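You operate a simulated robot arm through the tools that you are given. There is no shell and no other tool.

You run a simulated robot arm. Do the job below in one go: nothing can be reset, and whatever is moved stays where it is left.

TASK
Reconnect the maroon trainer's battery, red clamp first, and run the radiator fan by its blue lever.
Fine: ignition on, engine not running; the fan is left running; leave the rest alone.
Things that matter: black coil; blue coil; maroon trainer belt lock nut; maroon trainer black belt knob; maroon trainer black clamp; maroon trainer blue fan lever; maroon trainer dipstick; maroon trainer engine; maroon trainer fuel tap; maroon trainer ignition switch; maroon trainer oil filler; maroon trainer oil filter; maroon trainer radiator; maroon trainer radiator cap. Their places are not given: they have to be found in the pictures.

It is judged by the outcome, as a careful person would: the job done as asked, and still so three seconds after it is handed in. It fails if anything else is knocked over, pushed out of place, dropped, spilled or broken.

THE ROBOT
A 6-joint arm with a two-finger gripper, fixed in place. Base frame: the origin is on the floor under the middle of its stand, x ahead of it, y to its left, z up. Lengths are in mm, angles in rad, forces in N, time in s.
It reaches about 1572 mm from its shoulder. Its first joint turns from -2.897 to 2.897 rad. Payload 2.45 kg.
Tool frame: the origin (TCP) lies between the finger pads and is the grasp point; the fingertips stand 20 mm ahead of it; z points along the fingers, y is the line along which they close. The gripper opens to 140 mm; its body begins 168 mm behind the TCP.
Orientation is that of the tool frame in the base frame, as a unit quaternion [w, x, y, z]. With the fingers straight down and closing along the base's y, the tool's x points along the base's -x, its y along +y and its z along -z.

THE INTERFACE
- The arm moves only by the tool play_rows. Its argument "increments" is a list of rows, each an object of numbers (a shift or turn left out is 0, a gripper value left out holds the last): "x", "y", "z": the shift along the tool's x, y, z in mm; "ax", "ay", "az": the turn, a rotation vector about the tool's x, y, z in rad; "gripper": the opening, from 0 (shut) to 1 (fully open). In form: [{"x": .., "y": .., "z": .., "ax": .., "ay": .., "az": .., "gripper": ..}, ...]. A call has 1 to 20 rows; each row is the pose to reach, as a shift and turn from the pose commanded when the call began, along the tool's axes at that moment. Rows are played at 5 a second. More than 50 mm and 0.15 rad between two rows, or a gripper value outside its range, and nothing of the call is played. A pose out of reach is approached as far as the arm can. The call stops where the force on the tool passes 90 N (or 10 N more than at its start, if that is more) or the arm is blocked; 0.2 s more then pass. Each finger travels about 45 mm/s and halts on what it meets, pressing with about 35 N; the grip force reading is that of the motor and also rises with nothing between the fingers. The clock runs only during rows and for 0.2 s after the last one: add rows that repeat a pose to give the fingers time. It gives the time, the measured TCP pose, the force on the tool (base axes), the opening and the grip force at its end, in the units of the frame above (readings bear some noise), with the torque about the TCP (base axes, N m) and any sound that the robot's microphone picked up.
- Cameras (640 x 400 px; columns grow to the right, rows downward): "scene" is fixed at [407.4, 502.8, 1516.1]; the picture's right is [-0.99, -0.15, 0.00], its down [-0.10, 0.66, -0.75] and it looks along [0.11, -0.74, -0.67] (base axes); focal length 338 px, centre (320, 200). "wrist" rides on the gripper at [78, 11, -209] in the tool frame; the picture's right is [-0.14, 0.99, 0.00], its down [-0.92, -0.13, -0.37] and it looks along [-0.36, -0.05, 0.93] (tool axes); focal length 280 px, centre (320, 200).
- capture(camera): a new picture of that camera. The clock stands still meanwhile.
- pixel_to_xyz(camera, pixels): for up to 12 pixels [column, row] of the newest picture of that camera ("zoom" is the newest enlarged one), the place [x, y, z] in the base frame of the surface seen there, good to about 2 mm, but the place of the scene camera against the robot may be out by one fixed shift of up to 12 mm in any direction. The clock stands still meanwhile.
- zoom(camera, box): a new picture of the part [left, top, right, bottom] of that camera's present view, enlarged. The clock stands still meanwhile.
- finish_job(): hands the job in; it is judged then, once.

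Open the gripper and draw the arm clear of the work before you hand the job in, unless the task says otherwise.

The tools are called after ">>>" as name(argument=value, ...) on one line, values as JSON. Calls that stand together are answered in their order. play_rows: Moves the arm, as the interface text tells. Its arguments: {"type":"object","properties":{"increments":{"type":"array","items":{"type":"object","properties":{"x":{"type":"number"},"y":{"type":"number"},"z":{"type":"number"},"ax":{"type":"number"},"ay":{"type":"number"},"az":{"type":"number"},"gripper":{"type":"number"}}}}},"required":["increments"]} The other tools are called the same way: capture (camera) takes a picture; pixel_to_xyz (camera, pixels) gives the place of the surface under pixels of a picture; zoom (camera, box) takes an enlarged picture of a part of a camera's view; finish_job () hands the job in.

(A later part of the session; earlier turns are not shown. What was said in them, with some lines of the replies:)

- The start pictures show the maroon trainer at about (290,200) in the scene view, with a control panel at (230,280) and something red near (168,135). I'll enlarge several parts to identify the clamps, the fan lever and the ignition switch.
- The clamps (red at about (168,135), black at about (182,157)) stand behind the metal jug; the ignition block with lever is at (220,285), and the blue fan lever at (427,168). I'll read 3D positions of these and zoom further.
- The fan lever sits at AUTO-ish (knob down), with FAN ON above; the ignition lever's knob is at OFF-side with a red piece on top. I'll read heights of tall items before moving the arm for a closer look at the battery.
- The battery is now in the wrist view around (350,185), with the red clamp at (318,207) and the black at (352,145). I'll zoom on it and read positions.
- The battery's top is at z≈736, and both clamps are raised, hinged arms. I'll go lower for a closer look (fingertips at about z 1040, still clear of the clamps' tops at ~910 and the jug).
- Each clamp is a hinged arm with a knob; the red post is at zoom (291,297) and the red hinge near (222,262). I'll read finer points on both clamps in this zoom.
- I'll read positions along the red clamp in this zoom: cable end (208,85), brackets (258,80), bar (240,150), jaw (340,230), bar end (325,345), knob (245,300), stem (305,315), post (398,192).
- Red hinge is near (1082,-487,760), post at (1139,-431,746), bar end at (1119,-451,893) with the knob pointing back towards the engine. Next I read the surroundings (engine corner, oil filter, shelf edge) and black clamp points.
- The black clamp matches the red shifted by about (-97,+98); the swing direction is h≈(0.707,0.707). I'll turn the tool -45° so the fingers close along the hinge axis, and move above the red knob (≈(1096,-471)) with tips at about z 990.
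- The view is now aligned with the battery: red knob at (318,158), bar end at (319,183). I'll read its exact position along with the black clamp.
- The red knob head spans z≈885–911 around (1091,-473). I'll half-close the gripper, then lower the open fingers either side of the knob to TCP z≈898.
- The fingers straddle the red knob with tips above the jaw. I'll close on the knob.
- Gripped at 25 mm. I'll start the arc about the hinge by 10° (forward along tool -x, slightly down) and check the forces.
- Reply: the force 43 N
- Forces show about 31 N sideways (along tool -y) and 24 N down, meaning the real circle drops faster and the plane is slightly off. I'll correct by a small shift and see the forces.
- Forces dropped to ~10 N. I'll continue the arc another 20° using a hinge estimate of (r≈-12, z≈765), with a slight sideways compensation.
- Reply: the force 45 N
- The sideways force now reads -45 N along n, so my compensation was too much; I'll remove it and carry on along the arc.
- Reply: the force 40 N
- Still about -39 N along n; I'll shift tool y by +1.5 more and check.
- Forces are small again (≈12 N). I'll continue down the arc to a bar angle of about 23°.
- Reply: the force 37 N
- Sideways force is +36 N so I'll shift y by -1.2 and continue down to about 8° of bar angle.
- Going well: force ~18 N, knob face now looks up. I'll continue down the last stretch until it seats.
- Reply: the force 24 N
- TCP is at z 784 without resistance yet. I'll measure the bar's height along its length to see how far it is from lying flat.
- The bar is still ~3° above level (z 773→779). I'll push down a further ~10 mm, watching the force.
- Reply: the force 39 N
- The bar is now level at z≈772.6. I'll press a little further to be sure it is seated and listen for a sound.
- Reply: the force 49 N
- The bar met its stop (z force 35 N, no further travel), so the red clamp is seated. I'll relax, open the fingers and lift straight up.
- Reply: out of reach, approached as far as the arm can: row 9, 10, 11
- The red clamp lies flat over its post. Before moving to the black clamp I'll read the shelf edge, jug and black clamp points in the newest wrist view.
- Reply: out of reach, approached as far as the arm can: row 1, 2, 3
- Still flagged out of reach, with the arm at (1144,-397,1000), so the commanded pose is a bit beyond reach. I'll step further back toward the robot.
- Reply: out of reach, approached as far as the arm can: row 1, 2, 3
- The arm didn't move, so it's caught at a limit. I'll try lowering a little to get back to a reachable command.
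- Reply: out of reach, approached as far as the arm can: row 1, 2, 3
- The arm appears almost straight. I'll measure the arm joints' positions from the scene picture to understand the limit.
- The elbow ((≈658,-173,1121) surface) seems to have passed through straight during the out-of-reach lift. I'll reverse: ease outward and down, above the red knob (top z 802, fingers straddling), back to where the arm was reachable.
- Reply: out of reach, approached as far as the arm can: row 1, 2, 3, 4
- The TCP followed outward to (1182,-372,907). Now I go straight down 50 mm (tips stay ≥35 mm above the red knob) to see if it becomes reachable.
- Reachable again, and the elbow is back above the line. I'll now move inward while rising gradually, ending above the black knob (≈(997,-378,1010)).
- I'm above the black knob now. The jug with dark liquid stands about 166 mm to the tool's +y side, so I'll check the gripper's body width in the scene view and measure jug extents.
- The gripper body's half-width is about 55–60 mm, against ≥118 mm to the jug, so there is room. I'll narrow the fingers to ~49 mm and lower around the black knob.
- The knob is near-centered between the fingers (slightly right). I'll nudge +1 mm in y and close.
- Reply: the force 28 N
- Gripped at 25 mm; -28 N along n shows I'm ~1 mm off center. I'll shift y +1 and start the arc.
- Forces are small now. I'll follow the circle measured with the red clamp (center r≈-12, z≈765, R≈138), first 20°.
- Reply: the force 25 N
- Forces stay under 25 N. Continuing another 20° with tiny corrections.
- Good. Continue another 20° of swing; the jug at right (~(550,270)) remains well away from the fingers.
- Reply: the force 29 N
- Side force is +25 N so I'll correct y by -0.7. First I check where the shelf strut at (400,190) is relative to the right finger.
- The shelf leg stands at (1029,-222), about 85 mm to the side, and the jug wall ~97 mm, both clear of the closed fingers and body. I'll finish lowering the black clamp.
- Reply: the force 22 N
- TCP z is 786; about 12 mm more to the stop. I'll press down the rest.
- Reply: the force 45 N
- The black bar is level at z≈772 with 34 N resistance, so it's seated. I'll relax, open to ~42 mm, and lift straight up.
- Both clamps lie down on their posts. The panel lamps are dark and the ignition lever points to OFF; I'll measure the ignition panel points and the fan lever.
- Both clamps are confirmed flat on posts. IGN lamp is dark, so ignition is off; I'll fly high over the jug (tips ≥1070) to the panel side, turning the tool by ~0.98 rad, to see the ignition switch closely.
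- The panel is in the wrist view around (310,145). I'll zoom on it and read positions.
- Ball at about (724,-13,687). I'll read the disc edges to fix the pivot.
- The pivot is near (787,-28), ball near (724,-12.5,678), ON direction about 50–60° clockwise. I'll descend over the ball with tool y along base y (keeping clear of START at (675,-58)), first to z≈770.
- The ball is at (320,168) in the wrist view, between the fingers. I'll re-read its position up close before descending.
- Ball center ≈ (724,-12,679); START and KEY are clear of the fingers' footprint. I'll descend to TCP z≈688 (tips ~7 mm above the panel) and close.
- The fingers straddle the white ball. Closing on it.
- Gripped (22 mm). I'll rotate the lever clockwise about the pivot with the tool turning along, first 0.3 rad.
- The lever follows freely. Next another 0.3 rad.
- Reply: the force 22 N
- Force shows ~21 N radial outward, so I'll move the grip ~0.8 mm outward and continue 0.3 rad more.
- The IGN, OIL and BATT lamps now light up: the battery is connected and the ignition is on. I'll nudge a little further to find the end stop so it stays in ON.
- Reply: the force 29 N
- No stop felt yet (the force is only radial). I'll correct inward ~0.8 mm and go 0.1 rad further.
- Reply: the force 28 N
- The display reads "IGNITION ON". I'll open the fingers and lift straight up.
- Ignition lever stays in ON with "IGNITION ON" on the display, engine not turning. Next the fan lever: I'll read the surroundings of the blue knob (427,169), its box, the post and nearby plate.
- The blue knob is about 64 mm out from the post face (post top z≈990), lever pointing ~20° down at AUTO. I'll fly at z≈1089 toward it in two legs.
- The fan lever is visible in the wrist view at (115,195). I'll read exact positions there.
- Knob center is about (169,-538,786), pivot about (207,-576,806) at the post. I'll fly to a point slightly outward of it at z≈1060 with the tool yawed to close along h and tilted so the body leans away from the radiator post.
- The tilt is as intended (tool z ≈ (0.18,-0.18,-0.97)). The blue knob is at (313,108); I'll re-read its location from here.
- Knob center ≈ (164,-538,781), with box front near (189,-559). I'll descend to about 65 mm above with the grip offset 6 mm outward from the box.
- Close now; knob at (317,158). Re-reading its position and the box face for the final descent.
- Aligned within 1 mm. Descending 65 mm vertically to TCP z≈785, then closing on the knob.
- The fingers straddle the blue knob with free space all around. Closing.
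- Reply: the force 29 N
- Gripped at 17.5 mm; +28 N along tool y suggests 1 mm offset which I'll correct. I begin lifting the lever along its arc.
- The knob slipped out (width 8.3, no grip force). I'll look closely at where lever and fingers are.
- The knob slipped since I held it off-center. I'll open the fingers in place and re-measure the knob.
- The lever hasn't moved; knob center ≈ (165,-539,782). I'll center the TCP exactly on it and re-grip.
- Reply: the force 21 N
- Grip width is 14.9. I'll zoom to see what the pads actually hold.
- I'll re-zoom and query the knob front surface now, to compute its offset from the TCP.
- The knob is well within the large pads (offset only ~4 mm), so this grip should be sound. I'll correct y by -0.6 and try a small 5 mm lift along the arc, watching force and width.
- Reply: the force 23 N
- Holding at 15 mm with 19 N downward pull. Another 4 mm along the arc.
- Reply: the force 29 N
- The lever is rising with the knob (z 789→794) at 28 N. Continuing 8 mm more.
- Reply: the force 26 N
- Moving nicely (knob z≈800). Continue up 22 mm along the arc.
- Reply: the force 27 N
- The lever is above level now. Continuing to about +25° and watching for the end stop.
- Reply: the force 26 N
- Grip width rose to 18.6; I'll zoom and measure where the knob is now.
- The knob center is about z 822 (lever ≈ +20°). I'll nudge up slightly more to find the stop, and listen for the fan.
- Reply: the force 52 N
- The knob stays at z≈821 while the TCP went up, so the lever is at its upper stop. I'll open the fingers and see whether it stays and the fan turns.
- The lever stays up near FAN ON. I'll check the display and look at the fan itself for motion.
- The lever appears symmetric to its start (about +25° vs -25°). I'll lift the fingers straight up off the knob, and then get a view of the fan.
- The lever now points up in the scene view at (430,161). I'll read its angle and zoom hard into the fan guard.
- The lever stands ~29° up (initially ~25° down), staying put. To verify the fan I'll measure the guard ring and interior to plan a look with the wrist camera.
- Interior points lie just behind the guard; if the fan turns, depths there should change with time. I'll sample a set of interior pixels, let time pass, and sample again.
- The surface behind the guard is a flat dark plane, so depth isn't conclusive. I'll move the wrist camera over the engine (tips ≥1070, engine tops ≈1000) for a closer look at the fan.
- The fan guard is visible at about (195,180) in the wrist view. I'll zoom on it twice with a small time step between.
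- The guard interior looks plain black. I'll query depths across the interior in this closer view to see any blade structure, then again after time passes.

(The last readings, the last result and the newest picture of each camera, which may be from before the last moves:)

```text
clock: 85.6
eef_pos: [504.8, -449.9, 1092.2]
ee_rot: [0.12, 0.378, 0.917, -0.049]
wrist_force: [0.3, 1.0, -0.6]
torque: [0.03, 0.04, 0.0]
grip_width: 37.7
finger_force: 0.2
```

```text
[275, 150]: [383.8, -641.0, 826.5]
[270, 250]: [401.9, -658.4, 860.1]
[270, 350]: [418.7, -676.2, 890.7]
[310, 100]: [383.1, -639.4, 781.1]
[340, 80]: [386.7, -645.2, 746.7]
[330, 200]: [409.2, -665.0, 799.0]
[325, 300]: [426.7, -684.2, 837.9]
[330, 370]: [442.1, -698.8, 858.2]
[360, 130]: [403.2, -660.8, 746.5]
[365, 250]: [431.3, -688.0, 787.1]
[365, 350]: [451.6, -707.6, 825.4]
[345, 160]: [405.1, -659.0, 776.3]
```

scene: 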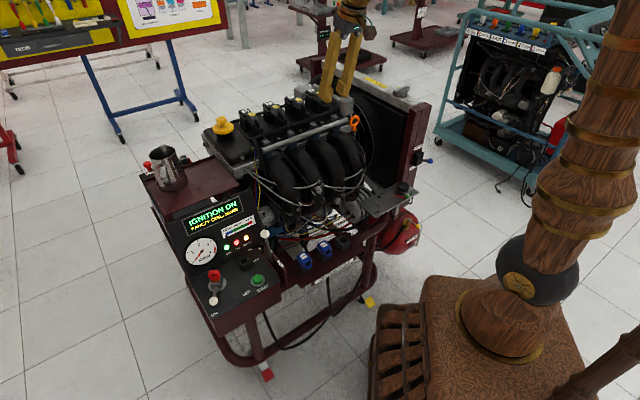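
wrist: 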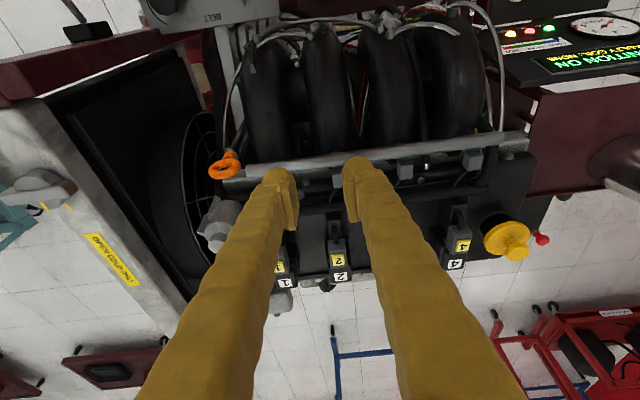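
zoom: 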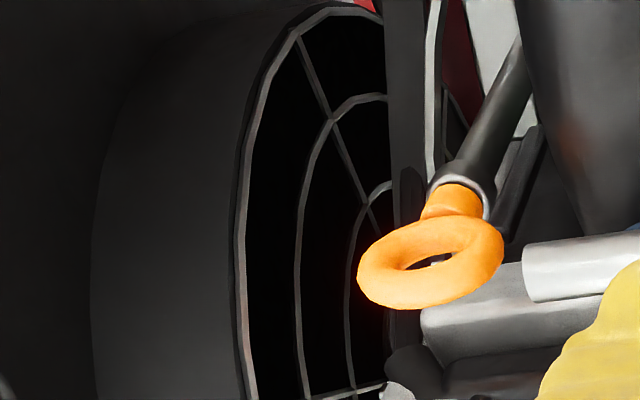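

The interior is a fixed black plane so it can't show rotation; the lever angle (+30° vs. −28° at start) shows it fully at FAN ON, and the battery/ignition are live. I'll check the display and lever once more before retracting.

>>> zoom(camera="scene", box=[380, 130, 460, 200])

>>> zoom(camera="scene", box=[170, 180, 300, 320])

>>> zoom(camera="wrist", box=[0, 0, 260, 160])

```text
5.71 times, centred on (420, 165) of scene
```

zoom: 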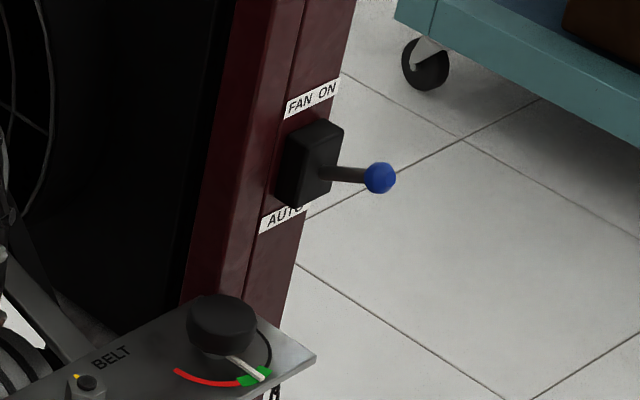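

```text
2.86 times, centred on (235, 250) of scene
```

zoom: 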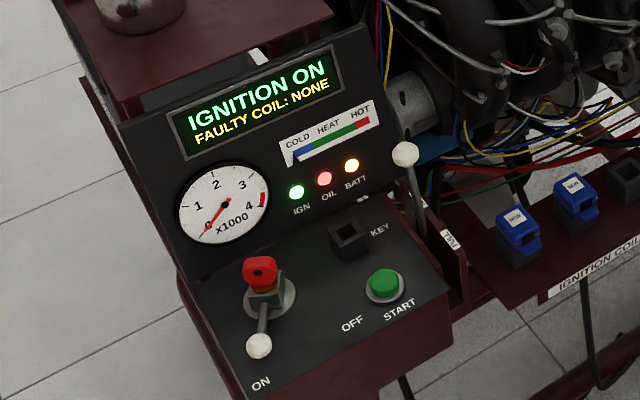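

```text
2.46 times, centred on (130, 80) of wrist
```

zoom: 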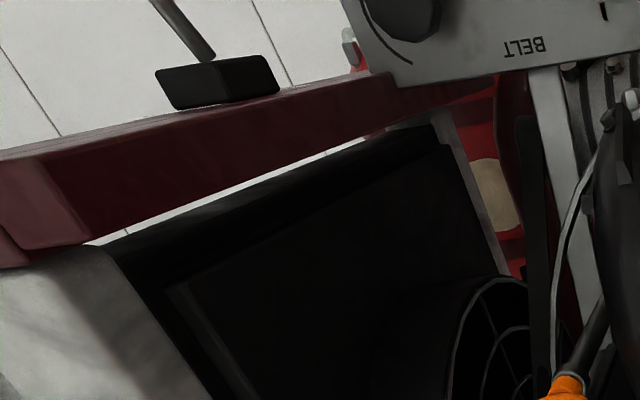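

The lever, lamps and other controls look right. As a cross-check I'll look at the neighbouring teal trainer's fan (not running) to compare how a still fan looks.

>>> zoom(camera="scene", box=[450, 10, 610, 170])

>>> zoom(camera="scene", box=[350, 90, 380, 165])

```text
2.50 times, centred on (530, 90) of scene
```

zoom: 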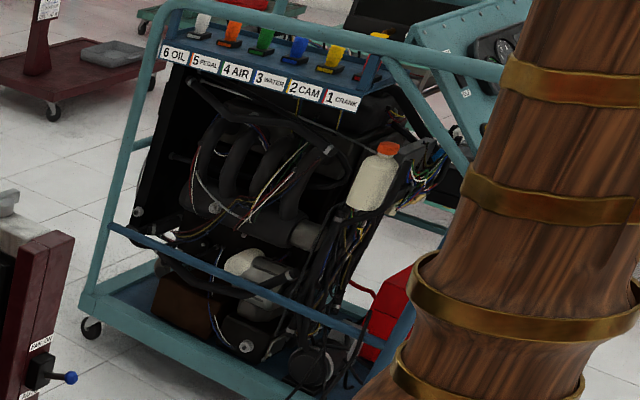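

```text
5.33 times, centred on (365, 128) of scene
```

zoom: 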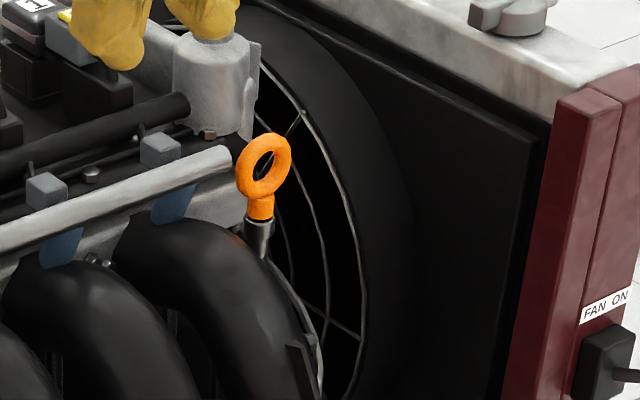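

The lever stopped firmly at z≈821 while the gripper kept rising, so it's at its FAN ON end stop. I'll now lift and retract the arm clear of the trainer to about (600,200,1195), and open the gripper.

>>> play_rows(increments=[{"x": -13, "z": -48, "gripper": 0.27}, {"x": -26, "z": -96, "gripper": 0.27}, {"x": 0.8, "y": 37.8, "z": -104, "ay": 0.019}, {"x": 27.6, "y": 75.6, "z": -111.7, "ay": 0.037}, {"x": 54.3, "y": 113.4, "z": -119, "ay": 0.056}, {"x": 81, "y": 151, "z": -127, "ay": 0.074}, {"x": 108, "y": 189, "z": -134.5, "ay": 0.093}, {"x": 134.7, "y": 226.7, "z": -142, "ay": 0.111}, {"x": 161.5, "y": 264.5, "z": -149.6, "ay": 0.13}, {"x": 188.3, "y": 302.3, "z": -157, "ay": 0.149}, {"x": 215, "y": 340, "z": -164.7, "ay": 0.167}, {"x": 241.9, "y": 377.9, "z": -172, "ay": 0.186}, {"x": 268.7, "y": 415.6, "z": -179.8, "ay": 0.204}, {"x": 295.4, "y": 453.4, "z": -187, "ay": 0.223}, {"x": 322.2, "y": 491.2, "z": -194.8, "ay": 0.241}, {"x": 349, "y": 529, "z": -202.3, "ay": 0.26}, {"x": 349, "y": 529, "z": -202.3, "ay": 0.26, "gripper": 0.6}, {"x": 349, "y": 529, "z": -202.3, "ay": 0.26, "gripper": 0.6}, {"x": 349, "y": 529, "z": -202.3, "ay": 0.26, "gripper": 0.6}])

>>> capture(camera="scene")

>>> capture(camera="wrist")

```text
clock: 89.6
eef_pos: [601.4, 202.9, 1199.6]
ee_rot: [0.0, 0.381, 0.925, -0.001]
wrist_force: [0.8, -0.3, 0.1]
torque: [0.03, -0.02, 0.0]
grip_width: 83.8
finger_force: 0.1
```

```text
taken
```

scene: 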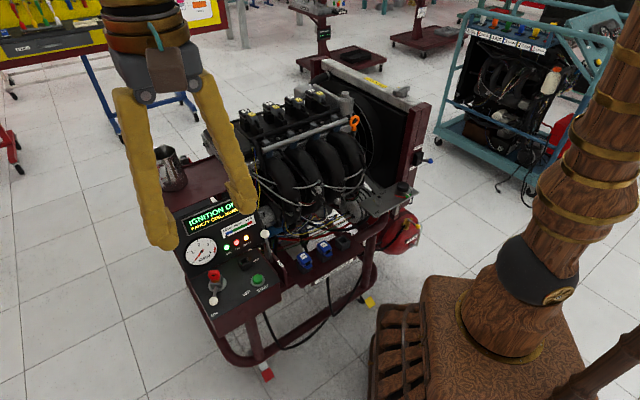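

```text
taken
```

wrist: 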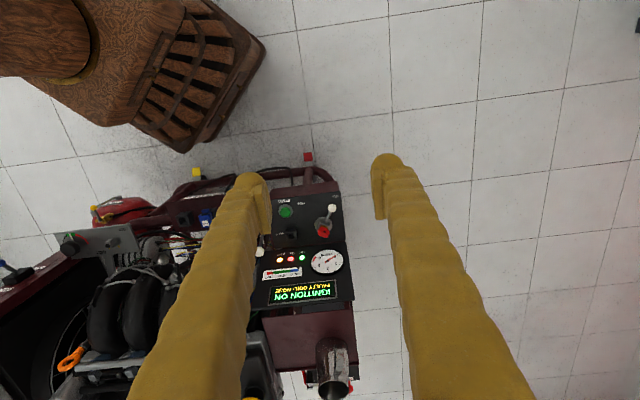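

The arm is clear with the gripper open. A last check on the fan lever, the clamps and the jug.

>>> zoom(camera="scene", box=[380, 130, 460, 200])

>>> zoom(camera="scene", box=[130, 120, 290, 320])

>>> zoom(camera="wrist", box=[240, 160, 400, 400])

```text
5.71 times, centred on (420, 165) of scene
```

zoom: 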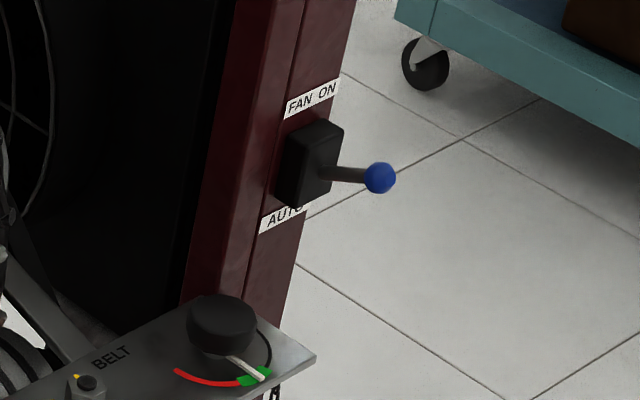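

```text
2.00 times, centred on (210, 220) of scene
```

zoom: 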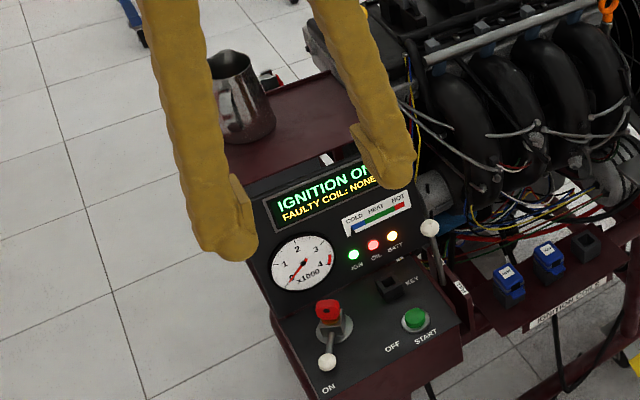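

```text
1.67 times, centred on (320, 280) of wrist
```

zoom: 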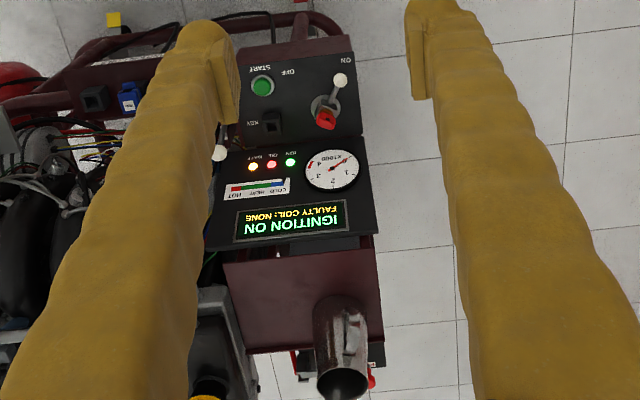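

Red and then black clamp are down on their posts. The display reads "IGNITION ON" with its lamps lit, and the rev counter shows the engine is not running. The blue lever is at its FAN ON stop, the jug and other controls are undisturbed, and the arm is clear with the gripper open. I couldn't see the fan blades turning behind the dark guard, so the lever position and live power are my evidence that it is on. Handing in.

>>> finish_job()

```text
The job is handed in.
```

I reconnected the maroon trainer's battery, red clamp first and then black, and moved the blue fan lever to FAN ON. **I couldn't confirm that the fan is turning.** The area behind its guard is solid black in both cameras, and the microphone reported no sound.

- **Battery:** both clamps lie flat on their posts. The panel lamps (IGN, OIL, BATT) and display came on once I turned the ignition on, so the battery is connected.
- **Ignition:** I turned it on, and the display reads "IGNITION ON". The rev counter is at zero and I didn't touch START, so the engine is not running.
- **Fan lever:** it is up against its FAN ON stop, about 30° above level; it started about 28° below. It stayed there after I let go. My first grip slipped off the knob without moving the lever; the second grip moved it.
- **Everything else:** the jug of dark liquid is still upright on the shelf, and I didn't touch any of the other controls. The arm is clear of the trainer with the gripper open.
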